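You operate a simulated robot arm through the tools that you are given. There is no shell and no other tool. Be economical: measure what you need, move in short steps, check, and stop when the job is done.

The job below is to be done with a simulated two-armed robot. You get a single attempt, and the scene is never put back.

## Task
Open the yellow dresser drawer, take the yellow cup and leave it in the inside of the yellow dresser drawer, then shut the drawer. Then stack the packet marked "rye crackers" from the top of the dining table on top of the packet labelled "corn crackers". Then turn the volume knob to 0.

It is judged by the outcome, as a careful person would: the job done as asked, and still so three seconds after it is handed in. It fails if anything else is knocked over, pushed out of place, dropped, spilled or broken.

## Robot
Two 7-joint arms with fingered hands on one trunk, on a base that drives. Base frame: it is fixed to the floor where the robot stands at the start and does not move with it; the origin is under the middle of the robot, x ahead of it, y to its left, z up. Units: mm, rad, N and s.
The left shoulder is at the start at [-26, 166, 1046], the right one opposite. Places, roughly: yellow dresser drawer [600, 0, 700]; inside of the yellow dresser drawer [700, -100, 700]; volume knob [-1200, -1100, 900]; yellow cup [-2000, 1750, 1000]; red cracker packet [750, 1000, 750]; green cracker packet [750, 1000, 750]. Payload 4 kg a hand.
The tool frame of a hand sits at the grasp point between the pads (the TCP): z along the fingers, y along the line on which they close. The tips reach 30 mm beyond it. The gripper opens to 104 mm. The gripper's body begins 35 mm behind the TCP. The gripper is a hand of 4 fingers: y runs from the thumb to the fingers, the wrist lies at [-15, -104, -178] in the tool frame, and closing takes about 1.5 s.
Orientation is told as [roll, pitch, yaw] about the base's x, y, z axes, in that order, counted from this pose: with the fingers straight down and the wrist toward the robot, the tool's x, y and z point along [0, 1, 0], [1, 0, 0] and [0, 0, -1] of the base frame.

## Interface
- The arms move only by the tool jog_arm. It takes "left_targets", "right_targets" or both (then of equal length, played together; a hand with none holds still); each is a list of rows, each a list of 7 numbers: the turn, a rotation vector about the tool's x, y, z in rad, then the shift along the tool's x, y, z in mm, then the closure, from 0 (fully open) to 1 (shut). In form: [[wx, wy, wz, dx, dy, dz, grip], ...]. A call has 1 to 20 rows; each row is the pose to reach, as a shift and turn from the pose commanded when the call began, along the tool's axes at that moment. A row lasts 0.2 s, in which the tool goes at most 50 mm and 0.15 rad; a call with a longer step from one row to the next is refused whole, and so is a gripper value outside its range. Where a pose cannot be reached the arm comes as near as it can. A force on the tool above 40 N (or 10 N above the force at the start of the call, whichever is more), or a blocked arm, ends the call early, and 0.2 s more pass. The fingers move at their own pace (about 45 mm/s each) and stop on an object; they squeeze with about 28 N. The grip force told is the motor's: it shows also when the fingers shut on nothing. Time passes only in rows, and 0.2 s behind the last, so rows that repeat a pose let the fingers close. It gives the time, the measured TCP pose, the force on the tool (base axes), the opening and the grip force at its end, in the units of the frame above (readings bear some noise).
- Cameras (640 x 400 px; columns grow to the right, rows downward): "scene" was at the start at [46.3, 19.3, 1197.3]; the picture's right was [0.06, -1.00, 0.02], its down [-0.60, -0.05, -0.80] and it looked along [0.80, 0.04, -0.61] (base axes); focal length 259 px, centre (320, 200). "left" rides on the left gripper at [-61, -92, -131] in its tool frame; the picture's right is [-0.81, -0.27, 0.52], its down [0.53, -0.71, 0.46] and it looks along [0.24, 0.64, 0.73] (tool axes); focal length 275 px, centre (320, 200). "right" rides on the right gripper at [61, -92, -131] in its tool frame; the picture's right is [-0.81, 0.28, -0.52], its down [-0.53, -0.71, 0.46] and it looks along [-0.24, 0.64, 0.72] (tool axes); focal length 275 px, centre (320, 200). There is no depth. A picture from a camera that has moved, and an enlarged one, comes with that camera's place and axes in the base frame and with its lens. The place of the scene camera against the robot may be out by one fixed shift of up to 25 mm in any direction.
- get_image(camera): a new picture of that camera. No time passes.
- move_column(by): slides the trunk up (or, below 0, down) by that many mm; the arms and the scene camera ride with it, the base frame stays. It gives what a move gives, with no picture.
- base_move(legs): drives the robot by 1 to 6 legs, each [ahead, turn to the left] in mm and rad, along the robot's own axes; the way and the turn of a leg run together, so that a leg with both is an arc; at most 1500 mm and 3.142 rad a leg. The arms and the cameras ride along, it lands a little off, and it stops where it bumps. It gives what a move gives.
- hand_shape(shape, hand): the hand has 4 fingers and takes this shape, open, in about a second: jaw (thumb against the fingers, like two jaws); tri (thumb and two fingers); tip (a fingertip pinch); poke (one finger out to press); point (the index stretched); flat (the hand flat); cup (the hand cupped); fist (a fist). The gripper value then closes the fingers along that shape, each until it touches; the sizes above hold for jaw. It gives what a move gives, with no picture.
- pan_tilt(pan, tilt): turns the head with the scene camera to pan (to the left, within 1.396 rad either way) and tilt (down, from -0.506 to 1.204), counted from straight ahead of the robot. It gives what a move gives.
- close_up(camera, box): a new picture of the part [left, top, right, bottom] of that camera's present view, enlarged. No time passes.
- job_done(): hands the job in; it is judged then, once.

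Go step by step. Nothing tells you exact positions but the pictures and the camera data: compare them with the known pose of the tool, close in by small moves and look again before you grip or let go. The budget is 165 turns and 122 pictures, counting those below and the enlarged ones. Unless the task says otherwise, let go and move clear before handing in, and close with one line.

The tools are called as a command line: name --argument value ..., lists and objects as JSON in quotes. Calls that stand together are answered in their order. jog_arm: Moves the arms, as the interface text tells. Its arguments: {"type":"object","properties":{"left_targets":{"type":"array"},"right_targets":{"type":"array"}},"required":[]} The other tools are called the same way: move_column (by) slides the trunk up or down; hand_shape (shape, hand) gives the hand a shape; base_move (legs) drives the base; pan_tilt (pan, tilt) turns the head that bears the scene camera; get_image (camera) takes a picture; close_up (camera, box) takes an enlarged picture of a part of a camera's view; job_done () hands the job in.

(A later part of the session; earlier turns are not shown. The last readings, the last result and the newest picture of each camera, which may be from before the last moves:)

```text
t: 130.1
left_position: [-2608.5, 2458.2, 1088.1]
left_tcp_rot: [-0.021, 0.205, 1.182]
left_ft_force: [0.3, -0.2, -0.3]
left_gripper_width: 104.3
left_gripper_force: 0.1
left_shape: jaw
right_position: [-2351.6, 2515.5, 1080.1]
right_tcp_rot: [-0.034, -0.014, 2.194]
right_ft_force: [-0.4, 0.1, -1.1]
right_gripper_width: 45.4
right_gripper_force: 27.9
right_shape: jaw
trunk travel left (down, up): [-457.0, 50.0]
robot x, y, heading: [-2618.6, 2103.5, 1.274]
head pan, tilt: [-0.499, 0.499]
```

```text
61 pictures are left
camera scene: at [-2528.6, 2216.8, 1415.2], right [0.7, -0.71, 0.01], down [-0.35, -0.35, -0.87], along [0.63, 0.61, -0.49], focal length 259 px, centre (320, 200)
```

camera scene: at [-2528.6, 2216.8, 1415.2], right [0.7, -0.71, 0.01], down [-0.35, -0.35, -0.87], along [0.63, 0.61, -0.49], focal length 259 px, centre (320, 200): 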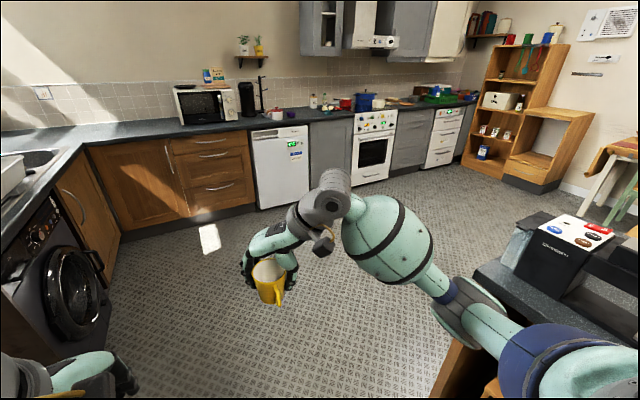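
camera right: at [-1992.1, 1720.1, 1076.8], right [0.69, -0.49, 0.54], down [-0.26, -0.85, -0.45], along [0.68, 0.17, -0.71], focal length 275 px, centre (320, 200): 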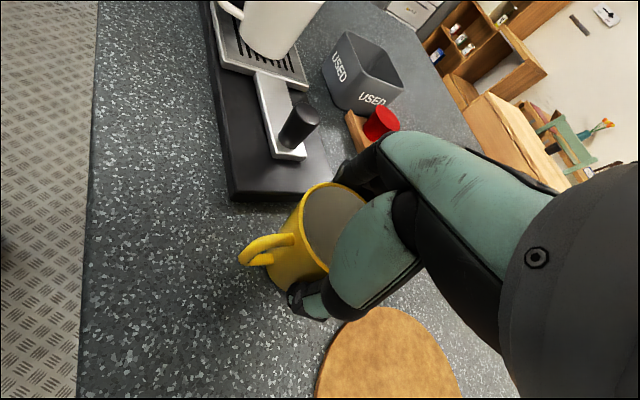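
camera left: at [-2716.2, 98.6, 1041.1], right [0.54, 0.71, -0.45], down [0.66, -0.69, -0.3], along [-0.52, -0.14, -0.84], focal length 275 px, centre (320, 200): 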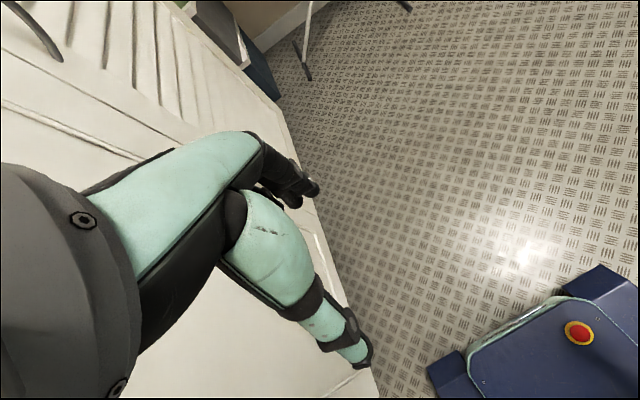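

There's plenty of open floor this way. I'll drive past the island's end and turn back towards the dresser side.

base_move --legs '[[950, 0], [0, -1.57], [1300, 0]]'

pan_tilt --pan -0.4 --tilt 0.5

get_image --camera "scene"

```text
t: 144.9
left_position: [-742.8, 2627.6, 1090.1]
left_tcp_rot: [0.0, 0.209, -0.4]
left_ft_force: [0.1, -0.7, 0.3]
left_gripper_width: 104.1
left_gripper_force: 0.1
left_shape: jaw
right_position: [-681.0, 2372.0, 1079.7]
right_tcp_rot: [-0.033, -0.017, 0.63]
right_ft_force: [0.7, 0.2, -2.3]
right_gripper_width: 45.7
right_gripper_force: 27.8
right_shape: jaw
trunk travel left (down, up): [-457.0, 50.0]
robot x, y, heading: [-1097.5, 2632.5, -0.293]
head pan, tilt: [-0.499, 0.499]
```

```text
t: 145.6
left_position: [-746.4, 2625.0, 1092.4]
left_tcp_rot: [-0.013, 0.213, -0.373]
left_ft_force: [-0.1, 0.4, 0.1]
left_gripper_width: 104.0
left_gripper_force: 0.0
left_shape: jaw
right_position: [-693.2, 2374.7, 1085.1]
right_tcp_rot: [-0.043, -0.023, 0.632]
right_ft_force: [0.0, 1.0, -0.5]
right_gripper_width: 45.2
right_gripper_force: 28.1
right_shape: jaw
trunk travel left (down, up): [-457.0, 50.0]
robot x, y, heading: [-1096.0, 2635.0, -0.283]
head pan, tilt: [-0.4, 0.499]
```

```text
60 pictures are left
camera scene: at [-969.2, 2565.4, 1415.1], right [-0.64, -0.77, 0.01], down [-0.38, 0.31, -0.87], along [0.67, -0.56, -0.49], focal length 259 px, centre (320, 200)
```

scene: 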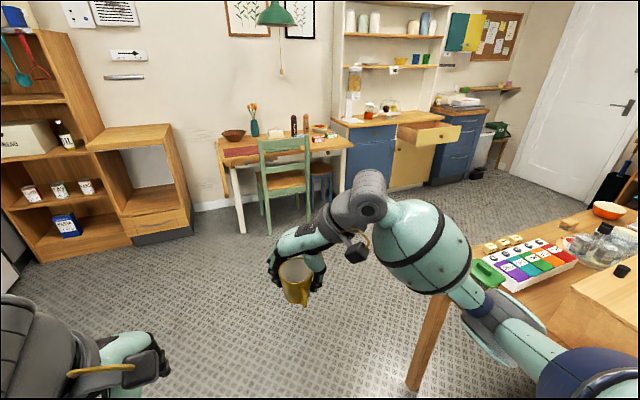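

The cup is secure and the corridor to the dresser is clear. I'll drive back to a spot in front of the open drawer.

base_move --legs '[[0, -0.066], [1273, 0], [0, -1.452], [1500, 0], [381, 0], [0, 1.53]]'

pan_tilt --pan -0.2 --tilt 0.7

get_image --camera "scene"

```text
t: 168.7
left_position: [-25.2, 367.8, 1095.5]
left_tcp_rot: [0.011, 0.223, -0.402]
left_ft_force: [-0.1, -0.4, 0.3]
left_gripper_width: 103.9
left_gripper_force: 0.1
left_shape: jaw
right_position: [21.8, 119.8, 1086.1]
right_tcp_rot: [-0.042, -0.023, 0.625]
right_ft_force: [0.1, 0.0, -0.1]
right_gripper_width: 45.0
right_gripper_force: 28.5
right_shape: jaw
trunk travel left (down, up): [-457.0, 50.0]
robot x, y, heading: [-383.9, 364.3, -0.296]
head pan, tilt: [-0.4, 0.499]
```

```text
t: 169.4
left_position: [-30.2, 368.4, 1097.9]
left_tcp_rot: [-0.004, 0.227, -0.371]
left_ft_force: [0.0, 1.0, 0.0]
left_gripper_width: 104.0
left_gripper_force: 0.1
left_shape: jaw
right_position: [9.3, 124.3, 1090.8]
right_tcp_rot: [-0.053, -0.03, 0.625]
right_ft_force: [-0.5, 0.0, -0.7]
right_gripper_width: 45.2
right_gripper_force: 28.2
right_shape: jaw
trunk travel left (down, up): [-457.0, 50.0]
robot x, y, heading: [-382.8, 369.8, -0.295]
head pan, tilt: [-0.201, 0.7]
```

```text
59 pictures are left
camera scene: at [-252.2, 318.7, 1397.5], right [-0.48, -0.88, 0.0], down [-0.58, 0.31, -0.76], along [0.66, -0.36, -0.65], focal length 259 px, centre (320, 200)
```

scene: 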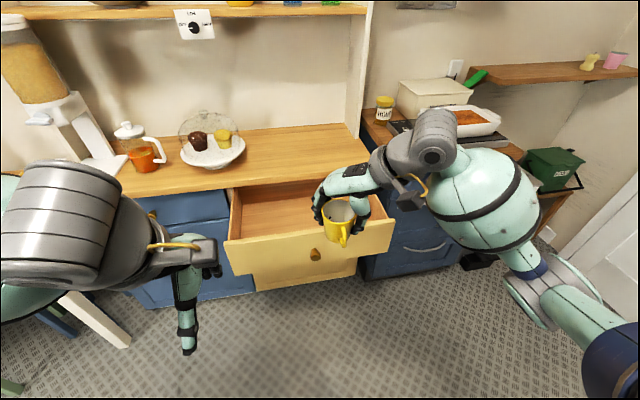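

The drawer is open ahead. I'll move closer and lower the trunk partway.

base_move --legs '[[190, 0.025]]'

move_column --by -130

get_image --camera "scene"

get_image --camera "right"

```text
t: 170.9
left_position: [150.7, 324.0, 1098.9]
left_tcp_rot: [-0.002, 0.229, -0.342]
left_ft_force: [1.6, 0.4, -0.3]
left_gripper_width: 104.1
left_gripper_force: 0.0
left_shape: jaw
right_position: [199.2, 81.3, 1091.9]
right_tcp_rot: [-0.052, -0.032, 0.654]
right_ft_force: [0.7, 0.5, -1.0]
right_gripper_width: 45.1
right_gripper_force: 28.0
right_shape: jaw
trunk travel left (down, up): [-457.0, 50.0]
robot x, y, heading: [-198.9, 318.9, -0.268]
head pan, tilt: [-0.201, 0.7]
```

```text
t: 172.5
left_position: [146.8, 320.3, 970.3]
left_tcp_rot: [-0.022, 0.232, -0.321]
left_ft_force: [-0.6, -0.4, 0.6]
left_gripper_width: 103.9
left_gripper_force: 0.1
left_shape: jaw
right_position: [185.6, 85.8, 965.1]
right_tcp_rot: [-0.063, -0.037, 0.656]
right_ft_force: [-0.5, 0.0, -1.0]
right_gripper_width: 45.2
right_gripper_force: 28.1
right_shape: jaw
trunk travel left (down, up): [-327.0, 180.0]
robot x, y, heading: [-202.0, 317.8, -0.268]
head pan, tilt: [-0.201, 0.7]
```

```text
58 pictures are left
camera scene: at [-70.3, 268.2, 1266.3], right [-0.45, -0.89, 0.0], down [-0.58, 0.29, -0.76], along [0.67, -0.34, -0.65], focal length 259 px, centre (320, 200)
```

scene: 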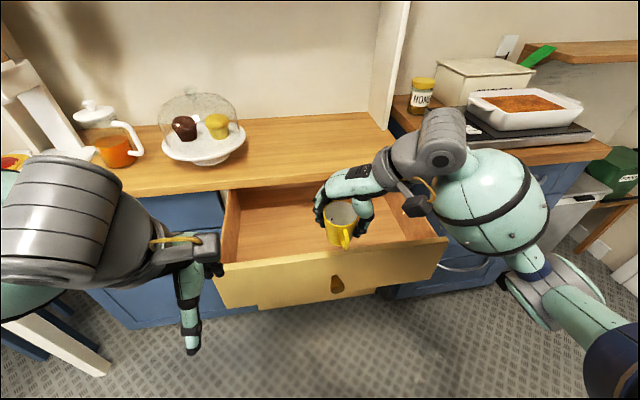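

```text
57 pictures are left
camera right: at [66.7, 82.3, 1088.1], right [0.67, -0.46, 0.58], down [-0.21, -0.87, -0.45], along [0.71, 0.18, -0.68], focal length 275 px, centre (320, 200)
```

right: 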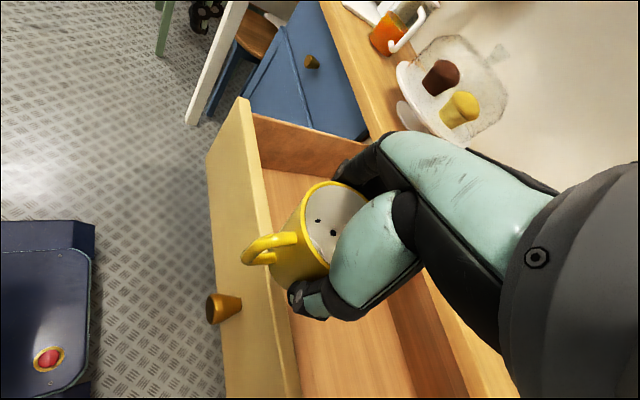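

The knob's current position matches my record at [192, 86]. The open interior's centre is about [345, 45], so I'll carry the cup over it and level the hand.

jog_arm --right_targets '[[0.007, 0.012, 0, -25, 19, 2, 1], [0.014, 0.024, 0, -50, 39, 5, 1], [0.022, 0.037, 0, -76, 58, 7, 1], [0.03, 0.05, 0, -101, 78, 9, 1], [0.037, 0.063, 0, -126, 97, 12, 1], [0.037, 0.063, 0, -126, 97, 12, 1]]'

get_image --camera "scene"

get_image --camera "right"

```text
t: 173.9
left_position: [146.7, 322.4, 971.6]
left_tcp_rot: [-0.022, 0.232, -0.323]
left_ft_force: [0.2, 0.2, -0.8]
left_gripper_width: 104.3
left_gripper_force: 0.1
left_shape: jaw
right_position: [339.3, 45.1, 965.4]
right_tcp_rot: [0.0, -0.002, 0.654]
right_ft_force: [-0.2, -0.3, 0.0]
right_gripper_width: 45.0
right_gripper_force: 27.5
right_shape: jaw
trunk travel left (down, up): [-327.0, 180.0]
robot x, y, heading: [-202.1, 316.0, -0.272]
head pan, tilt: [-0.201, 0.7]
```

```text
56 pictures are left
camera scene: at [-70.7, 268.0, 1266.4], right [-0.45, -0.89, 0.0], down [-0.58, 0.29, -0.76], along [0.67, -0.34, -0.65], focal length 259 px, centre (320, 200)
```

scene: 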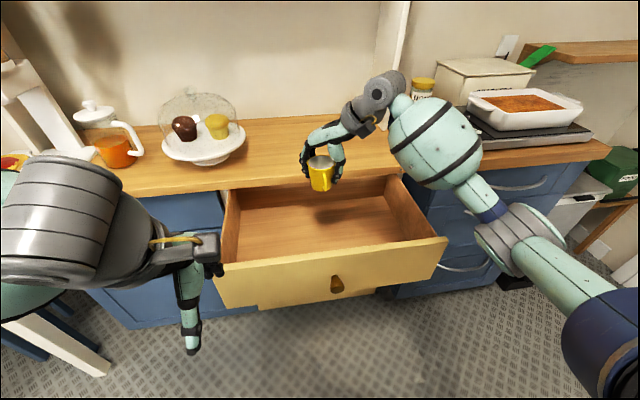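

```text
55 pictures are left
camera right: at [229.2, 37.5, 1095.6], right [0.71, -0.48, 0.52], down [-0.24, -0.86, -0.46], along [0.66, 0.2, -0.72], focal length 275 px, centre (320, 200)
```

right: 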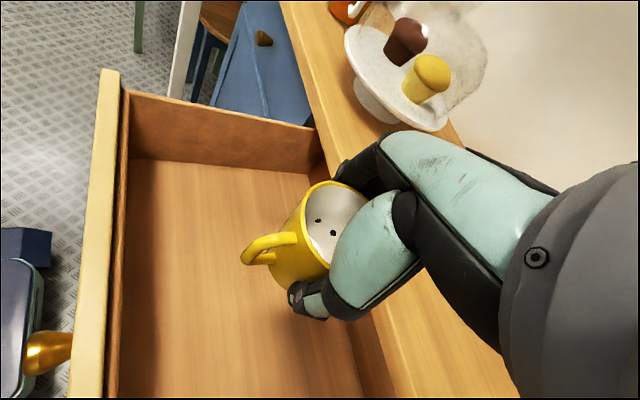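

The cup is above the open drawer with margin all around, and the floor should be near z 666. I'll lower it most of the way and check.

jog_arm --right_targets '[[0, 0, 0, 0, 0, 20, 1], [0, 0, 0, 0, 0, 45, 1], [0, 0, 0, 0, 0, 70, 1], [0, 0, 0, 0, 0, 95, 1], [0, 0, 0, 0, 0, 120, 1], [0, 0, 0, 0, 0, 145, 1], [0, 0, 0, 0, 0, 170, 1], [0, 0, 0, 0, 0, 190, 1], [0, 0, 0, 0, 0, 200, 1], [0, 0, 0, 0, 0, 200, 1]]'

get_image --camera "scene"

get_image --camera "right"

```text
t: 176.1
left_position: [146.2, 321.3, 972.1]
left_tcp_rot: [-0.025, 0.232, -0.322]
left_ft_force: [-0.1, -0.1, -0.2]
left_gripper_width: 104.1
left_gripper_force: 0.2
left_shape: jaw
right_position: [339.2, 44.7, 764.2]
right_tcp_rot: [0.0, -0.001, 0.652]
right_ft_force: [-0.3, -0.4, -1.0]
right_gripper_width: 45.2
right_gripper_force: 28.6
right_shape: jaw
trunk travel left (down, up): [-327.0, 180.0]
robot x, y, heading: [-202.1, 314.6, -0.266]
head pan, tilt: [-0.201, 0.7]
```

```text
54 pictures are left
camera scene: at [-70.1, 268.2, 1266.3], right [-0.45, -0.89, 0.0], down [-0.59, 0.29, -0.76], along [0.67, -0.34, -0.65], focal length 259 px, centre (320, 200)
```

scene: 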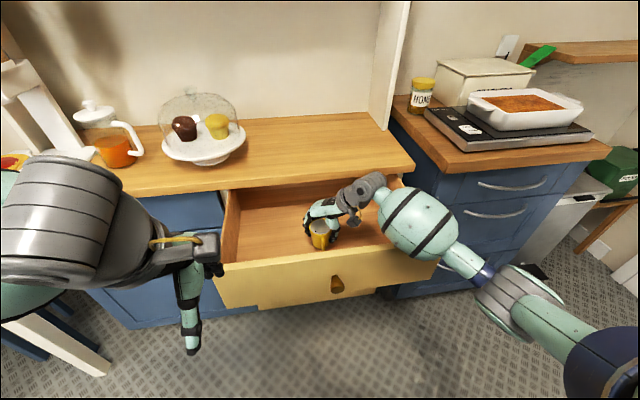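

```text
53 pictures are left
camera right: at [229.3, 38.4, 894.7], right [0.71, -0.48, 0.52], down [-0.24, -0.86, -0.46], along [0.66, 0.2, -0.72], focal length 275 px, centre (320, 200)
```

right: 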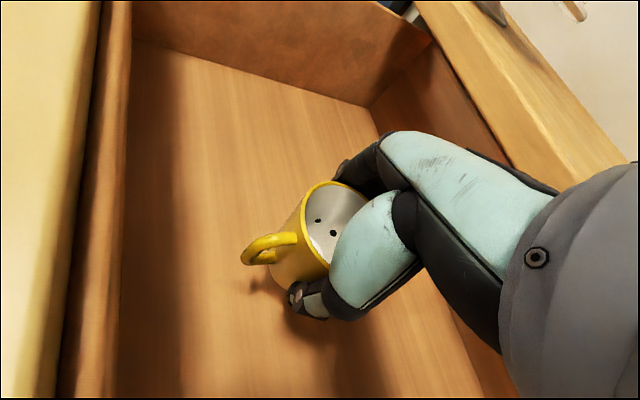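

The shadow is close beneath the cup. I'll lower it slowly the rest of the way.

jog_arm --right_targets '[[0, 0, 0, 0, 0, 4, 1], [0, 0, 0, 0, 0, 8, 1], [0, 0, 0, 0, 0, 12, 1], [0, 0, 0, 0, 0, 16, 1], [0, 0, 0, 0, 0, 19, 1], [0, 0, 0, 0, 0, 19, 1]]'

get_image --camera "right"

```text
t: 177.5
left_position: [147.3, 320.9, 970.3]
left_tcp_rot: [-0.023, 0.231, -0.322]
left_ft_force: [0.4, -0.4, -0.1]
left_gripper_width: 104.1
left_gripper_force: 0.1
left_shape: jaw
right_position: [340.3, 45.8, 745.0]
right_tcp_rot: [-0.001, -0.001, 0.653]
right_ft_force: [-0.5, 0.2, -0.7]
right_gripper_width: 45.2
right_gripper_force: 28.2
right_shape: jaw
trunk travel left (down, up): [-327.0, 180.0]
robot x, y, heading: [-204.0, 311.6, -0.264]
head pan, tilt: [-0.201, 0.7]
```

```text
52 pictures are left
camera right: at [229.5, 38.2, 876.1], right [0.71, -0.48, 0.52], down [-0.24, -0.86, -0.46], along [0.66, 0.2, -0.72], focal length 275 px, centre (320, 200)
```

right: 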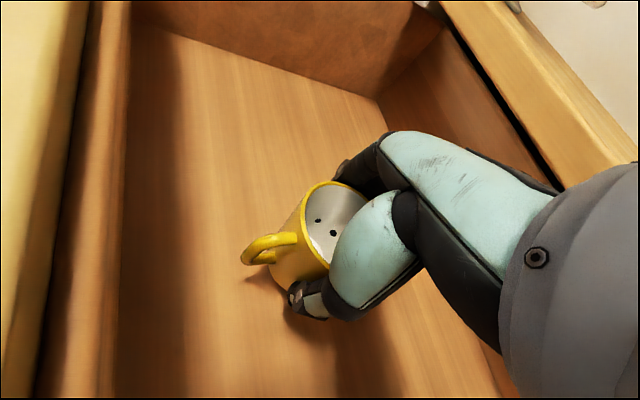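

jog_arm --right_targets '[[0, 0, 0, 0, 0, 3, 1], [0, 0, 0, 0, 0, 6, 1], [0, 0, 0, 0, 0, 8, 1], [0, 0, 0, 0, 0, 10, 1], [0, 0, 0, 0, 0, 10, 1]]'

get_image --camera "right"

```text
t: 178.7
left_position: [146.2, 320.5, 970.9]
left_tcp_rot: [-0.022, 0.232, -0.322]
left_ft_force: [0.4, 0.7, -0.4]
left_gripper_width: 104.0
left_gripper_force: 0.0
left_shape: jaw
right_position: [339.6, 44.2, 736.0]
right_tcp_rot: [0.0, -0.001, 0.652]
right_ft_force: [-0.4, 0.3, -1.4]
right_gripper_width: 45.0
right_gripper_force: 28.2
right_shape: jaw
trunk travel left (down, up): [-327.0, 180.0]
robot x, y, heading: [-201.7, 315.9, -0.263]
head pan, tilt: [-0.201, 0.7]
```

```text
51 pictures are left
camera right: at [229.3, 38.2, 866.0], right [0.71, -0.48, 0.52], down [-0.24, -0.86, -0.46], along [0.66, 0.2, -0.72], focal length 275 px, centre (320, 200)
```

right: 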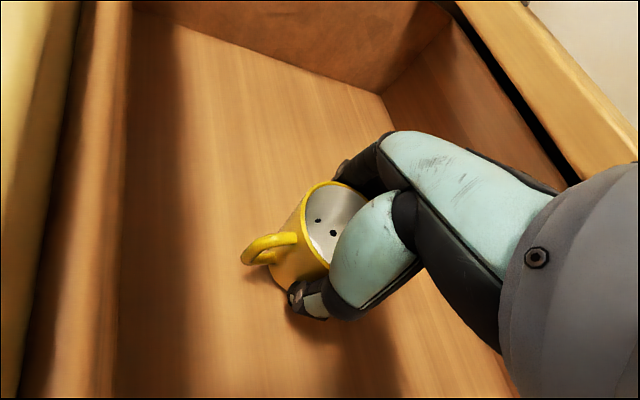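

jog_arm --right_targets '[[0, 0, 0, 0, 0, 2, 1], [0, 0, 0, 0, 0, 4, 1], [0, 0, 0, 0, 0, 6, 1], [0, 0, 0, 0, 0, 8, 1], [0, 0, 0, 0, 0, 8, 1]]'

```text
t: 179.9
left_position: [145.6, 320.7, 971.5]
left_tcp_rot: [-0.023, 0.233, -0.322]
left_ft_force: [0.2, 0.3, 0.1]
left_gripper_width: 103.7
left_gripper_force: 0.0
left_shape: jaw
right_position: [340.2, 44.7, 729.2]
right_tcp_rot: [0.0, -0.003, 0.653]
right_ft_force: [-0.4, -0.5, 3.8]
right_gripper_width: 45.1
right_gripper_force: 28.7
right_shape: jaw
trunk travel left (down, up): [-327.0, 180.0]
robot x, y, heading: [-200.1, 312.7, -0.268]
head pan, tilt: [-0.201, 0.7]
```

Contact is just starting (+4 N upward). I'll open the fingers slowly.

jog_arm --right_targets '[[0, 0, 0, 0, 0, 1, 1], [0, 0, 0, 0, 0, 1, 0.5], [0, 0, 0, 0, 0, 1, 0.4], [0, 0, 0, 0, 0, 1, 0.3], [0, 0, 0, 0, 0, 1, 0.15], [0, 0, 0, 0, 0, 1, 0], [0, 0, 0, 0, 0, 1, 0], [0, 0, 0, 0, 0, 1, 0]]'

get_image --camera "right"

```text
t: 181.7
left_position: [147.2, 321.1, 971.2]
left_tcp_rot: [-0.024, 0.231, -0.322]
left_ft_force: [0.1, -0.2, -0.3]
left_gripper_width: 103.9
left_gripper_force: 0.2
left_shape: jaw
right_position: [339.0, 45.6, 728.0]
right_tcp_rot: [0.0, -0.002, 0.653]
right_ft_force: [0.3, 0.3, -0.4]
right_gripper_width: 103.4
right_gripper_force: 0.1
right_shape: jaw
trunk travel left (down, up): [-327.0, 180.0]
robot x, y, heading: [-204.1, 312.2, -0.263]
head pan, tilt: [-0.201, 0.7]
```

```text
50 pictures are left
camera right: at [229.5, 38.1, 857.6], right [0.71, -0.48, 0.52], down [-0.24, -0.86, -0.46], along [0.66, 0.2, -0.72], focal length 275 px, centre (320, 200)
```

right: 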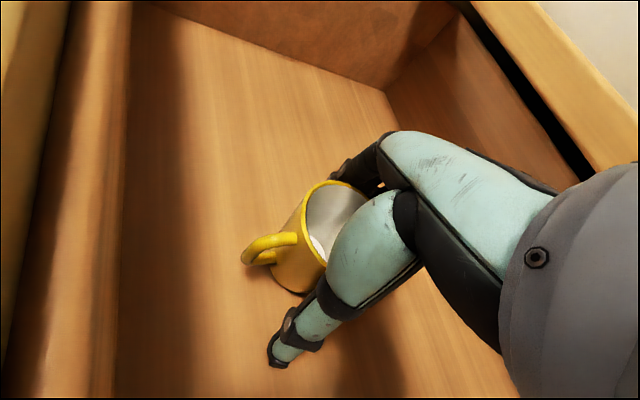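

The cup stands upright and free on the drawer floor. I'll lift the hand straight out and back away.

jog_arm --right_targets '[[0, 0, 0, 0, 0, -10, 0], [0, 0, 0, 0, 0, -30, 0], [0, 0, 0, 0, 0, -60, 0], [0, 0, 0, 0, 0, -90, 0], [0, 0, 0, 0, 0, -120, 0], [0, 0, 0, 0, 0, -150, 0], [0, 0, 0, 0, 0, -180, 0], [0, 0, 0, 0, 0, -210, 0], [0, 0, 0, 0, 0, -240, 0], [0, 0, 0, 0, 0, -240, 0]]'

base_move --legs '[[-250, 0]]'

get_image --camera "scene"

```text
t: 183.9
left_position: [146.7, 321.9, 970.8]
left_tcp_rot: [-0.021, 0.233, -0.322]
left_ft_force: [0.0, 0.6, -0.1]
left_gripper_width: 104.4
left_gripper_force: 0.1
left_shape: jaw
right_position: [339.7, 43.3, 967.7]
right_tcp_rot: [0.001, -0.002, 0.653]
right_ft_force: [-0.8, 0.5, 0.1]
right_gripper_width: 103.6
right_gripper_force: 0.1
right_shape: jaw
trunk travel left (down, up): [-327.0, 180.0]
robot x, y, heading: [-199.5, 315.7, -0.269]
head pan, tilt: [-0.201, 0.7]
```

```text
t: 185.7
left_position: [-92.0, 386.2, 970.6]
left_tcp_rot: [-0.021, 0.232, -0.322]
left_ft_force: [-0.6, -0.4, -0.1]
left_gripper_width: 104.1
left_gripper_force: 0.0
left_shape: jaw
right_position: [100.8, 108.7, 968.6]
right_tcp_rot: [-0.001, -0.003, 0.655]
right_ft_force: [-0.5, -1.1, 0.2]
right_gripper_width: 103.6
right_gripper_force: 0.0
right_shape: jaw
trunk travel left (down, up): [-327.0, 180.0]
robot x, y, heading: [-443.7, 383.7, -0.27]
head pan, tilt: [-0.201, 0.7]
```

```text
49 pictures are left
camera scene: at [-309.2, 333.4, 1266.4], right [-0.45, -0.89, 0.0], down [-0.58, 0.29, -0.76], along [0.67, -0.34, -0.65], focal length 259 px, centre (320, 200)
```

scene: 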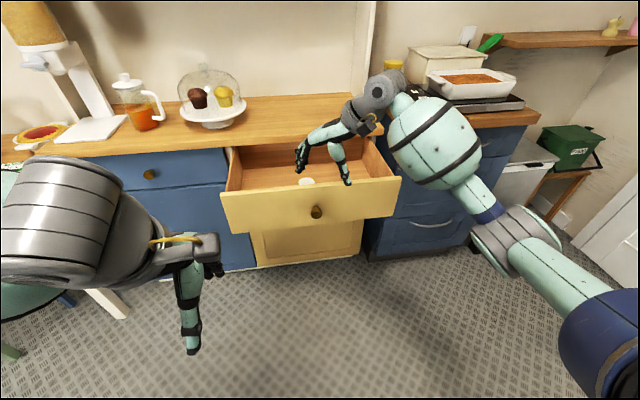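

The cup is in the drawer. Next I'll make a forward-pointing fist and use it to push the drawer shut at its knob.

jog_arm --right_targets '[[0, 0, 0.132, 11, -9, 0, 0], [0, 0, 0.264, 23, -17, 0, 0], [0, 0, 0.396, 34, -26, 0, 0], [0, 0, 0.528, 46, -34, 0, 0], [0, 0, 0.66, 57, -43, 0, 0], [0, 0, 0.792, 69, -51, 0, 0], [0, 0, 0.925, 80, -60, 0, 0], [0, 0, 0.925, 80, -60, 0, 0]]'

jog_arm --right_targets '[[-0.14, 0, 0, 0, 0, 13, 0], [-0.28, 0, 0, 0, 0, 26, 0], [-0.42, 0, 0, 0, 0, 39, 0], [-0.56, 0, 0, 0, 0, 52, 0], [-0.7, 0, 0, 0, 0, 65, 0], [-0.84, 0, 0, 0, 0, 78, 0], [-0.98, 0, 0, 0, 0, 91, 0], [-1.12, 0, 0, 0, 0, 104, 0], [-1.26, 0, 0, 0, 0, 117, 0], [-1.4, 0, 0, 0, 0, 130, 0], [-1.52, 0, 0, 0, 0, 145, 0], [-1.52, 0, 0, 0, 0, 145, 0]]'

hand_shape --shape "fist" --hand "right"

move_column --by -77

get_image --camera "scene"

get_image --camera "right"

```text
t: 187.5
left_position: [-96.9, 383.2, 974.8]
left_tcp_rot: [-0.041, 0.239, -0.301]
left_ft_force: [0.1, 0.1, -0.3]
left_gripper_width: 103.9
left_gripper_force: 0.1
left_shape: jaw
right_position: [-7.7, 139.0, 971.7]
right_tcp_rot: [0.0, -0.015, -0.274]
right_ft_force: [0.2, 0.2, 0.2]
right_gripper_width: 103.8
right_gripper_force: 0.2
right_shape: jaw
trunk travel left (down, up): [-327.0, 180.0]
robot x, y, heading: [-438.8, 381.1, -0.268]
head pan, tilt: [-0.201, 0.7]
```

```text
t: 190.1
left_position: [-96.7, 381.6, 975.7]
left_tcp_rot: [-0.043, 0.24, -0.301]
left_ft_force: [0.2, 0.1, -0.5]
left_gripper_width: 103.7
left_gripper_force: 0.0
left_shape: jaw
right_position: [-5.3, 138.9, 828.5]
right_tcp_rot: [0.048, -1.536, -0.323]
right_ft_force: [0.8, 0.0, 0.6]
right_gripper_width: 103.9
right_gripper_force: 0.0
right_shape: jaw
trunk travel left (down, up): [-327.0, 180.0]
robot x, y, heading: [-441.1, 381.4, -0.271]
head pan, tilt: [-0.201, 0.7]
```

```text
t: 191.0
left_position: [-96.3, 383.1, 975.9]
left_tcp_rot: [-0.044, 0.241, -0.302]
left_ft_force: [-0.6, 0.5, 0.7]
left_gripper_width: 103.9
left_gripper_force: 0.1
left_shape: jaw
right_position: [-5.0, 137.9, 829.0]
right_tcp_rot: [0.006, -1.534, -0.282]
right_ft_force: [0.0, 0.2, -0.3]
right_gripper_width: 0.0
right_gripper_force: 0.1
right_shape: fist
trunk travel left (down, up): [-327.0, 180.0]
robot x, y, heading: [-443.9, 381.1, -0.271]
head pan, tilt: [-0.201, 0.7]
```

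```text
t: 192.2
left_position: [-97.0, 383.4, 898.6]
left_tcp_rot: [-0.044, 0.236, -0.305]
left_ft_force: [0.9, 0.1, -0.5]
left_gripper_width: 104.0
left_gripper_force: 0.0
left_shape: jaw
right_position: [-4.9, 139.9, 752.0]
right_tcp_rot: [-0.004, -1.534, -0.27]
right_ft_force: [0.3, -0.4, -0.5]
right_gripper_width: 0.0
right_gripper_force: 0.0
right_shape: fist
trunk travel left (down, up): [-250.0, 257.0]
robot x, y, heading: [-440.0, 379.1, -0.267]
head pan, tilt: [-0.201, 0.7]
```

```text
48 pictures are left
camera scene: at [-310.0, 333.7, 1190.1], right [-0.45, -0.89, 0.0], down [-0.58, 0.29, -0.76], along [0.67, -0.34, -0.65], focal length 259 px, centre (320, 200)
```

scene: 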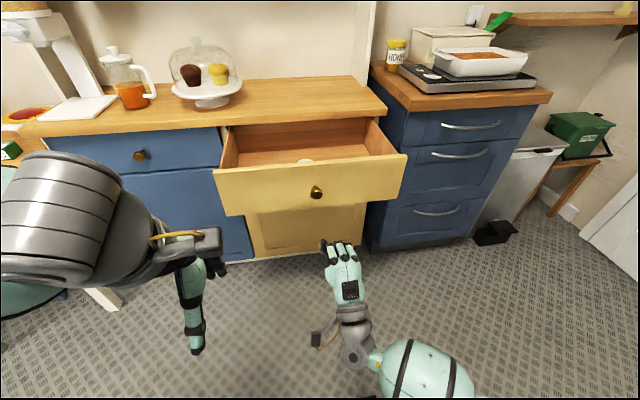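

```text
47 pictures are left
camera right: at [-117.4, 234.8, 665.2], right [-0.71, -0.64, 0.29], down [0.27, -0.63, -0.73], along [0.65, -0.44, 0.62], focal length 275 px, centre (320, 200)
```

right: 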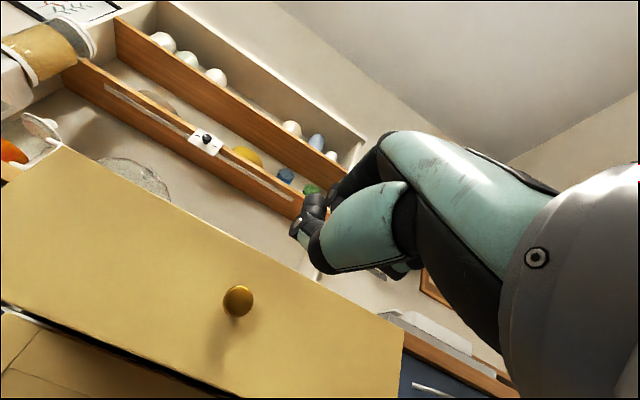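

The fist is aligned with the knob and about 200 mm short of it. I'll drive up near to it first.

base_move --legs '[[160, 0]]'

get_image --camera "right"

close_up --camera "scene" --box '[230, 150, 430, 275]'

```text
t: 193.6
left_position: [58.9, 339.8, 900.1]
left_tcp_rot: [-0.043, 0.24, -0.302]
left_ft_force: [0.4, 0.1, 0.0]
left_gripper_width: 104.1
left_gripper_force: 0.1
left_shape: jaw
right_position: [150.5, 97.5, 752.7]
right_tcp_rot: [0.044, -1.534, -0.317]
right_ft_force: [0.1, -0.1, -0.8]
right_gripper_width: 0.3
right_gripper_force: 0.0
right_shape: fist
trunk travel left (down, up): [-250.0, 257.0]
robot x, y, heading: [-285.7, 335.3, -0.261]
head pan, tilt: [-0.201, 0.7]
```

```text
46 pictures are left
camera right: at [38.7, 192.7, 666.0], right [-0.71, -0.65, 0.29], down [0.27, -0.63, -0.73], along [0.66, -0.44, 0.62], focal length 275 px, centre (320, 200)
```

right: 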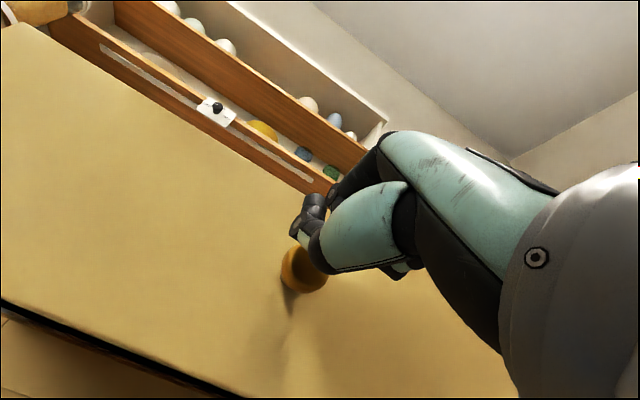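

```text
3.20 times, centred on (330, 212) of scene
camera zoom: at [-153.7, 291.2, 1190.2], right [-0.45, -0.89, 0.0], down [-0.59, 0.29, -0.76], along [0.67, -0.34, -0.65], focal length 830 px, centre (288, 160)
```

zoom: 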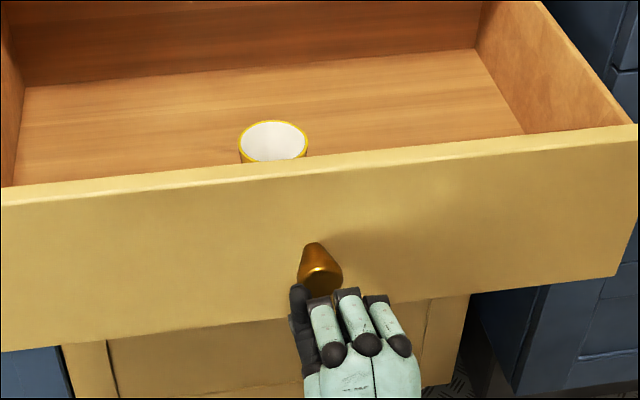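

The cup stands upright in the drawer. Now I'll push the knob steadily with the fist.

jog_arm --right_targets '[[0, 0, 0, 4, 0, 12, 0], [0, 0, 0, 8, 0, 24, 0], [0, 0, 0, 8, 0, 36, 0], [0, 0, 0, 8, 0, 48, 0], [0, 0, 0, 8, 0, 60, 0], [0, 0, 0, 8, 0, 72, 0], [0, 0, 0, 8, 0, 84, 0], [0, 0, 0, 8, 0, 96, 0], [0, 0, 0, 8, 0, 108, 0], [0, 0, 0, 8, 0, 120, 0], [0, 0, 0, 8, 0, 120, 0]]'

get_image --camera "scene"

```text
t: 196.0
left_position: [54.4, 337.7, 904.2]
left_tcp_rot: [-0.065, 0.243, -0.286]
left_ft_force: [-0.6, 0.4, -0.6]
left_gripper_width: 103.9
left_gripper_force: 0.1
left_shape: jaw
right_position: [260.1, 74.2, 755.1]
right_tcp_rot: [0.08, -1.546, -0.351]
right_ft_force: [1.1, -0.7, 0.2]
right_gripper_width: 0.0
right_gripper_force: 0.1
right_shape: fist
trunk travel left (down, up): [-250.0, 257.0]
robot x, y, heading: [-286.8, 338.2, -0.266]
head pan, tilt: [-0.201, 0.7]
```

```text
44 pictures are left
camera scene: at [-154.5, 291.4, 1190.3], right [-0.45, -0.89, 0.0], down [-0.59, 0.29, -0.76], along [0.68, -0.34, -0.65], focal length 259 px, centre (320, 200)
```

scene: 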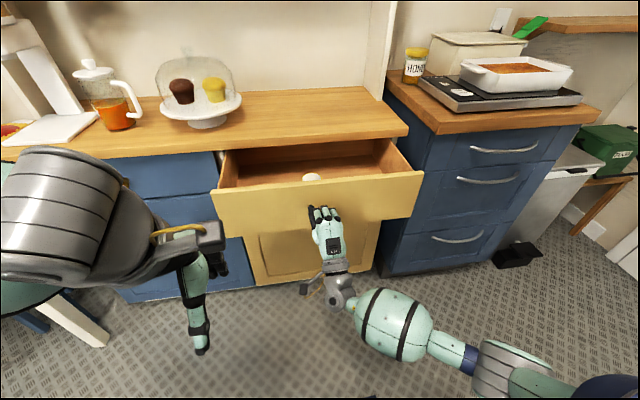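

The drawer is closing smoothly. I'll push it further with the base, then finish with the arm.

base_move --legs '[[100, 0]]'

jog_arm --right_targets '[[0, 0, 0, 0, 0, 12, 0], [0, 0, 0, 0, 0, 24, 0], [0, 0, 0, 0, 0, 36, 0], [0, 0, 0, 0, 0, 48, 0], [0, 0, 0, 0, 0, 60, 0], [0, 0, 0, 0, 0, 70, 0], [0, 0, 0, 0, 0, 78, 0], [0, 0, 0, 0, 0, 86, 0], [0, 0, 0, 0, 0, 94, 0], [0, 0, 0, 0, 0, 102, 0], [0, 0, 0, 0, 0, 102, 0]]'

get_image --camera "scene"

```text
t: 197.1
left_position: [156.9, 309.6, 901.8]
left_tcp_rot: [-0.062, 0.249, -0.285]
left_ft_force: [1.1, 0.8, -1.1]
left_gripper_width: 103.9
left_gripper_force: 0.0
left_shape: jaw
right_position: [361.7, 47.3, 753.1]
right_tcp_rot: [0.055, -1.541, -0.325]
right_ft_force: [0.3, -1.2, -0.4]
right_gripper_width: 0.0
right_gripper_force: 0.0
right_shape: fist
trunk travel left (down, up): [-250.0, 257.0]
robot x, y, heading: [-188.6, 312.4, -0.269]
head pan, tilt: [-0.201, 0.7]
```

```text
t: 199.5
left_position: [149.1, 306.7, 907.2]
left_tcp_rot: [-0.084, 0.251, -0.27]
left_ft_force: [-1.2, 1.2, 0.3]
left_gripper_width: 103.9
left_gripper_force: 0.1
left_shape: jaw
right_position: [449.7, 23.2, 760.5]
right_tcp_rot: [0.15, -1.56, -0.417]
right_ft_force: [-0.6, 0.4, 0.5]
right_gripper_width: 0.0
right_gripper_force: 0.1
right_shape: fist
trunk travel left (down, up): [-250.0, 257.0]
robot x, y, heading: [-188.2, 311.9, -0.264]
head pan, tilt: [-0.201, 0.7]
```

```text
43 pictures are left
camera scene: at [-56.7, 265.0, 1190.3], right [-0.45, -0.89, 0.0], down [-0.59, 0.29, -0.76], along [0.68, -0.34, -0.65], focal length 259 px, centre (320, 200)
```

scene: 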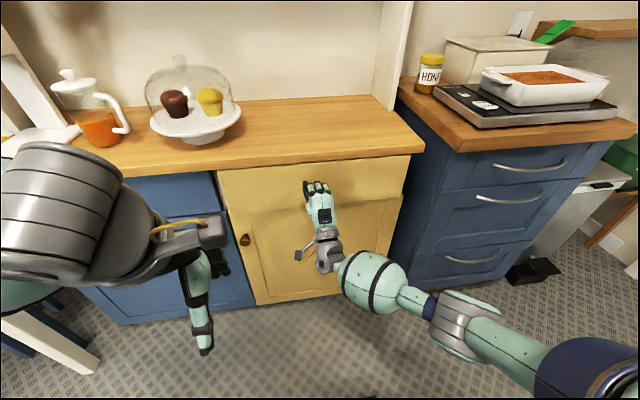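

Nearly shut. I'll press a little more until I feel resistance.

jog_arm --right_targets '[[0, 0, 0, 0, 0, 6, 0], [0, 0, 0, 0, 0, 12, 0], [0, 0, 0, 0, 0, 18, 0], [0, 0, 0, 0, 0, 24, 0], [0, 0, 0, 0, 0, 30, 0], [0, 0, 0, 0, 0, 36, 0]]'

close_up --camera "scene" --box '[200, 120, 440, 270]'

```text
t: 200.8
left_position: [146.8, 303.0, 910.7]
left_tcp_rot: [-0.102, 0.26, -0.253]
left_ft_force: [0.8, -0.5, 0.0]
left_gripper_width: 103.8
left_gripper_force: 0.1
left_shape: jaw
right_position: [470.2, 18.3, 766.2]
right_tcp_rot: [2.582, -1.563, -2.854]
right_ft_force: [-4.4, 1.3, 2.8]
right_gripper_width: 96.0
right_gripper_force: 0.0
right_shape: fist
trunk travel left (down, up): [-250.0, 257.0]
robot x, y, heading: [-188.2, 311.5, -0.267]
head pan, tilt: [-0.201, 0.7]
stopped in row 6 (right hand): the force on the tool passed its limit (the readings are from after the stop); the commanded pose is now the measured one
```

```text
2.67 times, centred on (320, 195) of scene
camera zoom: at [-54.5, 263.7, 1189.9], right [-0.45, -0.89, 0.0], down [-0.59, 0.29, -0.75], along [0.67, -0.34, -0.66], focal length 692 px, centre (320, 213)
```

zoom: 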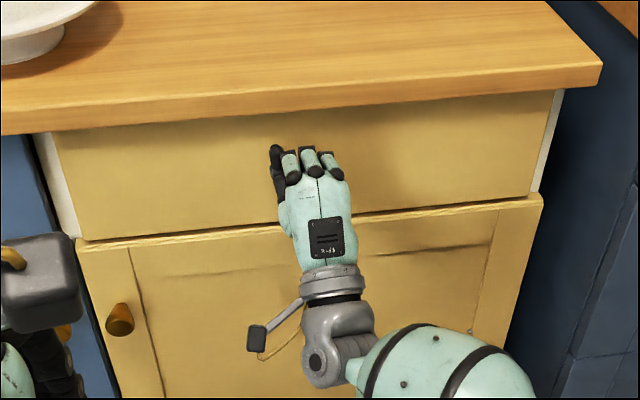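

The drawer is shut against its stop. I'll back off, reopen the hand and verify.

base_move --legs '[[-350, 0]]'

hand_shape --shape "jaw" --hand "right"

pan_tilt --pan 0.1 --tilt 0.5

get_image --camera "scene"

```text
t: 203.0
left_position: [-194.8, 394.5, 912.7]
left_tcp_rot: [-0.103, 0.256, -0.256]
left_ft_force: [-0.3, -0.3, 0.3]
left_gripper_width: 103.8
left_gripper_force: 0.3
left_shape: jaw
right_position: [130.9, 107.9, 768.5]
right_tcp_rot: [2.826, -1.561, -3.099]
right_ft_force: [0.0, -0.6, -0.4]
right_gripper_width: 95.9
right_gripper_force: 0.0
right_shape: fist
trunk travel left (down, up): [-250.0, 257.0]
robot x, y, heading: [-524.8, 404.9, -0.269]
head pan, tilt: [-0.201, 0.7]
```

```text
t: 203.9
left_position: [-198.5, 390.4, 916.4]
left_tcp_rot: [-0.124, 0.267, -0.239]
left_ft_force: [0.2, 0.5, -0.1]
left_gripper_width: 103.7
left_gripper_force: 0.0
left_shape: jaw
right_position: [125.0, 110.7, 775.7]
right_tcp_rot: [3.008, -1.549, 2.997]
right_ft_force: [0.5, -0.2, 0.5]
right_gripper_width: 103.5
right_gripper_force: 0.1
right_shape: jaw
trunk travel left (down, up): [-250.0, 257.0]
robot x, y, heading: [-522.3, 402.3, -0.272]
head pan, tilt: [-0.201, 0.7]
```

```text
t: 204.7
left_position: [-197.7, 390.0, 915.1]
left_tcp_rot: [-0.122, 0.265, -0.238]
left_ft_force: [-0.4, 0.4, 0.4]
left_gripper_width: 103.9
left_gripper_force: 0.1
left_shape: jaw
right_position: [123.8, 110.5, 776.0]
right_tcp_rot: [3.002, -1.55, 3.007]
right_ft_force: [0.1, 0.2, -0.3]
right_gripper_width: 103.8
right_gripper_force: 0.1
right_shape: jaw
trunk travel left (down, up): [-250.0, 257.0]
robot x, y, heading: [-524.5, 404.0, -0.269]
head pan, tilt: [0.099, 0.499]
```

```text
41 pictures are left
camera scene: at [-379.8, 379.6, 1207.8], right [-0.17, -0.99, 0.0], down [-0.48, 0.08, -0.87], along [0.86, -0.15, -0.49], focal length 259 px, centre (320, 200)
```

scene: 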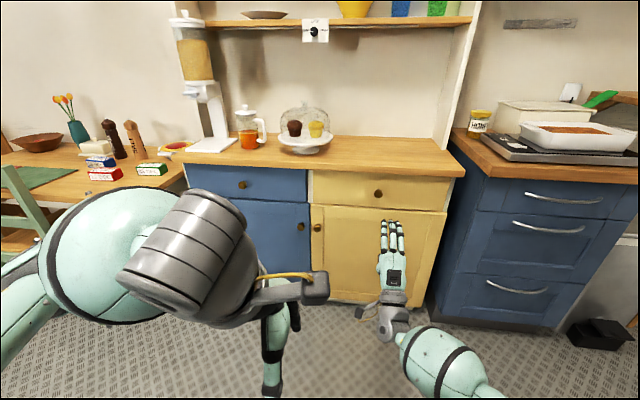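

Drawer closed. Zooming in on the packets on the dining table.

close_up --camera "scene" --box '[0, 90, 208, 220]'

```text
3.08 times, centred on (104, 155) of scene
camera zoom: at [-379.8, 379.6, 1207.8], right [-0.17, -0.99, 0.0], down [-0.48, 0.08, -0.87], along [0.86, -0.15, -0.49], focal length 798 px, centre (985, 338)
```

zoom: 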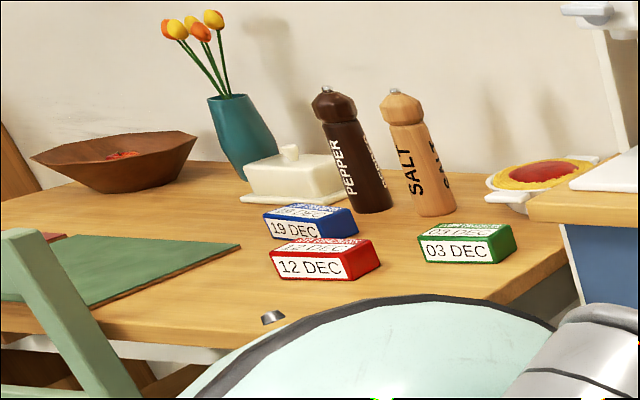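

The packets are a red one at about [747, 1090], a green one at [775, 925] and a blue one behind; I still have to read their top labels. I'll bring the right hand back to fingers-down and close to the body, then drive in front of the table.

jog_arm --right_targets '[[0.13, 0, 0, 0, 13, -20, 0], [0.26, 0, 0, 0, 26, -40, 0], [0.39, 0, 0, 0, 39, -60, 0], [0.52, 0, 0, 0, 52, -80, 0], [0.65, 0, 0, 0, 65, -100, 0], [0.78, 0, 0, 0, 78, -120, 0], [0.91, 0, 0, 0, 91, -140, 0], [1.04, 0, 0, 0, 104, -160, 0], [1.17, 0, 0, 0, 117, -180, 0], [1.3, 0, 0, 0, 130, -200, 0], [1.43, 0, 0, 0, 140, -220, 0], [1.53, 0, 0, 0, 150, -230, 0], [1.53, 0, 0, 0, 150, -230, 0]]'

base_move --legs '[[0, 1.202], [1040, 0], [0, -1.213]]'

pan_tilt --pan -0.05 --tilt 0.6

get_image --camera "scene"

```text
t: 207.5
left_position: [-197.3, 389.8, 916.2]
left_tcp_rot: [-0.123, 0.266, -0.239]
left_ft_force: [0.0, 0.1, 0.8]
left_gripper_width: 104.3
left_gripper_force: 0.1
left_shape: jaw
right_position: [-80.7, 170.3, 890.2]
right_tcp_rot: [0.003, -0.061, -0.273]
right_ft_force: [-0.2, -0.1, 0.5]
right_gripper_width: 103.8
right_gripper_force: 0.1
right_shape: jaw
right hand out of reach, approached as far as the arm can: row 12, 13
trunk travel left (down, up): [-250.0, 257.0]
robot x, y, heading: [-521.7, 403.5, -0.266]
head pan, tilt: [0.099, 0.499]
```

```text
t: 217.8
left_position: [376.5, 1407.7, 928.4]
left_tcp_rot: [-0.097, 0.254, 0.322]
left_ft_force: [-0.2, 0.8, 0.2]
left_gripper_width: 103.9
left_gripper_force: 0.0
left_shape: jaw
right_position: [578.9, 1285.5, 903.6]
right_tcp_rot: [0.007, -0.116, 0.289]
right_ft_force: [-0.1, -0.6, -0.6]
right_gripper_width: 103.9
right_gripper_force: 0.1
right_shape: jaw
trunk travel left (down, up): [-250.0, 257.0]
robot x, y, heading: [96.7, 1260.4, 0.266]
head pan, tilt: [0.099, 0.499]
stopped in leg 3: the force on the tool passed its limit (the readings are from after the stop); the commanded pose is now the measured one
```

```text
t: 218.5
left_position: [375.5, 1410.4, 927.1]
left_tcp_rot: [-0.1, 0.257, 0.324]
left_ft_force: [-0.3, -0.3, -0.3]
left_gripper_width: 103.7
left_gripper_force: 0.1
left_shape: jaw
right_position: [579.1, 1288.4, 902.9]
right_tcp_rot: [0.004, -0.113, 0.288]
right_ft_force: [0.3, -0.3, 1.9]
right_gripper_width: 103.5
right_gripper_force: 0.1
right_shape: jaw
trunk travel left (down, up): [-250.0, 257.0]
robot x, y, heading: [100.0, 1262.4, 0.269]
head pan, tilt: [-0.051, 0.6]
```

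```text
39 pictures are left
camera scene: at [238.3, 1297.4, 1198.8], right [0.22, -0.98, 0.0], down [-0.56, -0.13, -0.82], along [0.8, 0.18, -0.58], focal length 259 px, centre (320, 200)
```

scene: 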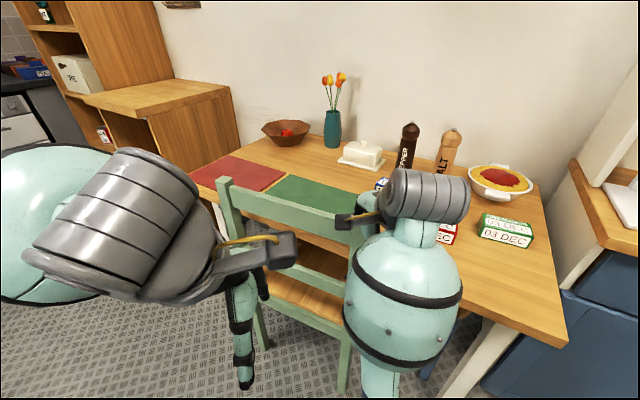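

The right hand bumped the chair's back post while turning. I'll turn back a little, reverse, raise the trunk and then turn with clearance.

base_move --legs '[[0, 0.15], [-250, 0]]'

move_column --by 200

base_move --legs '[[0, -0.7]]'

pan_tilt --pan 0.1 --tilt 0.6

get_image --camera "scene"

```text
t: 220.9
left_position: [122.4, 1345.9, 929.6]
left_tcp_rot: [-0.077, 0.253, 0.452]
left_ft_force: [-0.5, 0.3, 0.3]
left_gripper_width: 103.8
left_gripper_force: 0.0
left_shape: jaw
right_position: [341.9, 1257.3, 905.0]
right_tcp_rot: [0.007, -0.139, 0.438]
right_ft_force: [-0.8, -0.8, -0.5]
right_gripper_width: 103.9
right_gripper_force: 0.1
right_shape: jaw
trunk travel left (down, up): [-250.0, 257.0]
robot x, y, heading: [-129.3, 1159.1, 0.424]
head pan, tilt: [-0.051, 0.6]
```

```text
t: 223.1
left_position: [120.3, 1342.2, 1134.8]
left_tcp_rot: [-0.079, 0.253, 0.475]
left_ft_force: [0.0, -0.2, -0.7]
left_gripper_width: 104.0
left_gripper_force: 0.0
left_shape: jaw
right_position: [334.0, 1254.7, 1110.6]
right_tcp_rot: [0.007, -0.157, 0.436]
right_ft_force: [-1.2, 0.7, -0.5]
right_gripper_width: 103.5
right_gripper_force: 0.1
right_shape: jaw
trunk travel left (down, up): [-450.0, 57.0]
robot x, y, heading: [-135.1, 1161.3, 0.421]
head pan, tilt: [-0.051, 0.6]
```

```text
t: 225.4
left_position: [177.2, 1136.1, 1133.8]
left_tcp_rot: [-0.069, 0.252, -0.251]
left_ft_force: [0.2, -0.5, -0.1]
left_gripper_width: 103.7
left_gripper_force: 0.0
left_shape: jaw
right_position: [286.0, 929.4, 1105.5]
right_tcp_rot: [0.006, -0.159, -0.266]
right_ft_force: [0.0, 0.4, -0.3]
right_gripper_width: 104.1
right_gripper_force: 0.1
right_shape: jaw
trunk travel left (down, up): [-450.0, 57.0]
robot x, y, heading: [-127.7, 1164.9, -0.276]
head pan, tilt: [-0.051, 0.6]
```

```text
t: 226.1
left_position: [172.1, 1135.7, 1138.4]
left_tcp_rot: [-0.072, 0.25, -0.224]
left_ft_force: [-0.4, -0.1, 0.8]
left_gripper_width: 103.8
left_gripper_force: 0.0
left_shape: jaw
right_position: [275.5, 931.7, 1113.4]
right_tcp_rot: [0.006, -0.186, -0.268]
right_ft_force: [-0.8, -0.2, 1.3]
right_gripper_width: 104.0
right_gripper_force: 0.1
right_shape: jaw
trunk travel left (down, up): [-450.0, 57.0]
robot x, y, heading: [-130.4, 1164.0, -0.278]
head pan, tilt: [0.099, 0.6]
```

```text
38 pictures are left
camera scene: at [13.7, 1136.4, 1398.9], right [-0.18, -0.98, 0.0], down [-0.57, 0.1, -0.82], along [0.8, -0.14, -0.58], focal length 259 px, centre (320, 200)
```

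scene: 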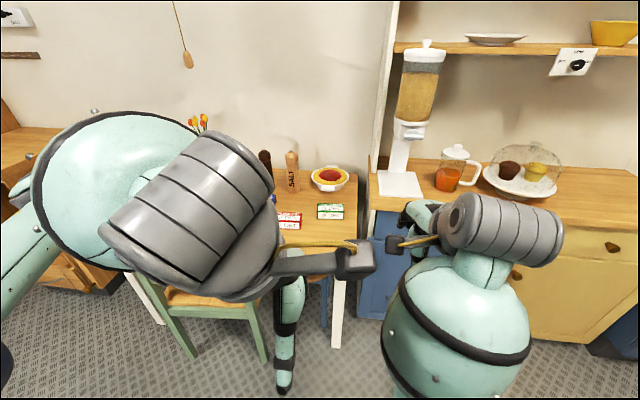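

I'm squarely in front of the table. I'll zoom in to read the packet labels.

close_up --camera "scene" --box '[270, 185, 366, 245]'

```text
6.67 times, centred on (318, 215) of scene
camera zoom: at [13.7, 1136.4, 1398.9], right [-0.18, -0.98, 0.0], down [-0.57, 0.1, -0.82], along [0.8, -0.14, -0.58], focal length 1729 px, centre (333, 100)
```

zoom: 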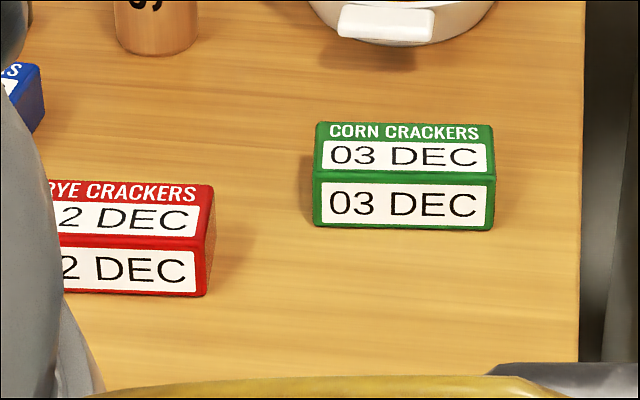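

Red is rye and green is corn, so red goes onto green. The chair is in the left arm's way, so I'll shift left with both hands held high and use the right hand.

base_move --legs '[[0, 0.955], [398, 0], [0, -0.955]]'

pan_tilt --pan -0.15 --tilt 0.75

get_image --camera "scene"

```text
t: 233.5
left_position: [476.9, 1393.1, 1139.1]
left_tcp_rot: [-0.065, 0.242, -0.239]
left_ft_force: [-0.8, -0.3, 0.0]
left_gripper_width: 104.0
left_gripper_force: 0.2
left_shape: jaw
right_position: [589.3, 1189.0, 1107.6]
right_tcp_rot: [0.006, -0.187, -0.261]
right_ft_force: [0.3, -0.5, 0.0]
right_gripper_width: 103.9
right_gripper_force: 0.2
right_shape: jaw
trunk travel left (down, up): [-450.0, 57.0]
robot x, y, heading: [182.8, 1427.0, -0.264]
head pan, tilt: [0.099, 0.6]
```

```text
t: 234.2
left_position: [469.4, 1393.4, 1143.6]
left_tcp_rot: [-0.066, 0.24, -0.216]
left_ft_force: [0.6, 0.5, -0.5]
left_gripper_width: 104.0
left_gripper_force: 0.0
left_shape: jaw
right_position: [577.5, 1190.7, 1115.5]
right_tcp_rot: [0.006, -0.213, -0.262]
right_ft_force: [0.2, 0.6, 0.0]
right_gripper_width: 103.8
right_gripper_force: 0.1
right_shape: jaw
trunk travel left (down, up): [-450.0, 57.0]
robot x, y, heading: [178.2, 1424.0, -0.264]
head pan, tilt: [-0.15, 0.75]
```

```text
36 pictures are left
camera scene: at [315.3, 1381.7, 1386.2], right [-0.41, -0.91, 0.0], down [-0.63, 0.28, -0.72], along [0.66, -0.29, -0.69], focal length 259 px, centre (320, 200)
```

scene: 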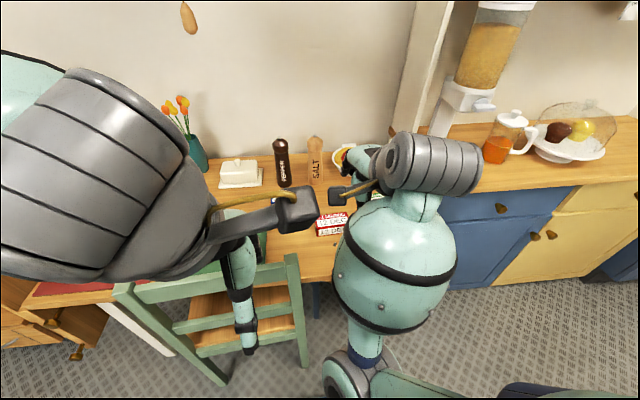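

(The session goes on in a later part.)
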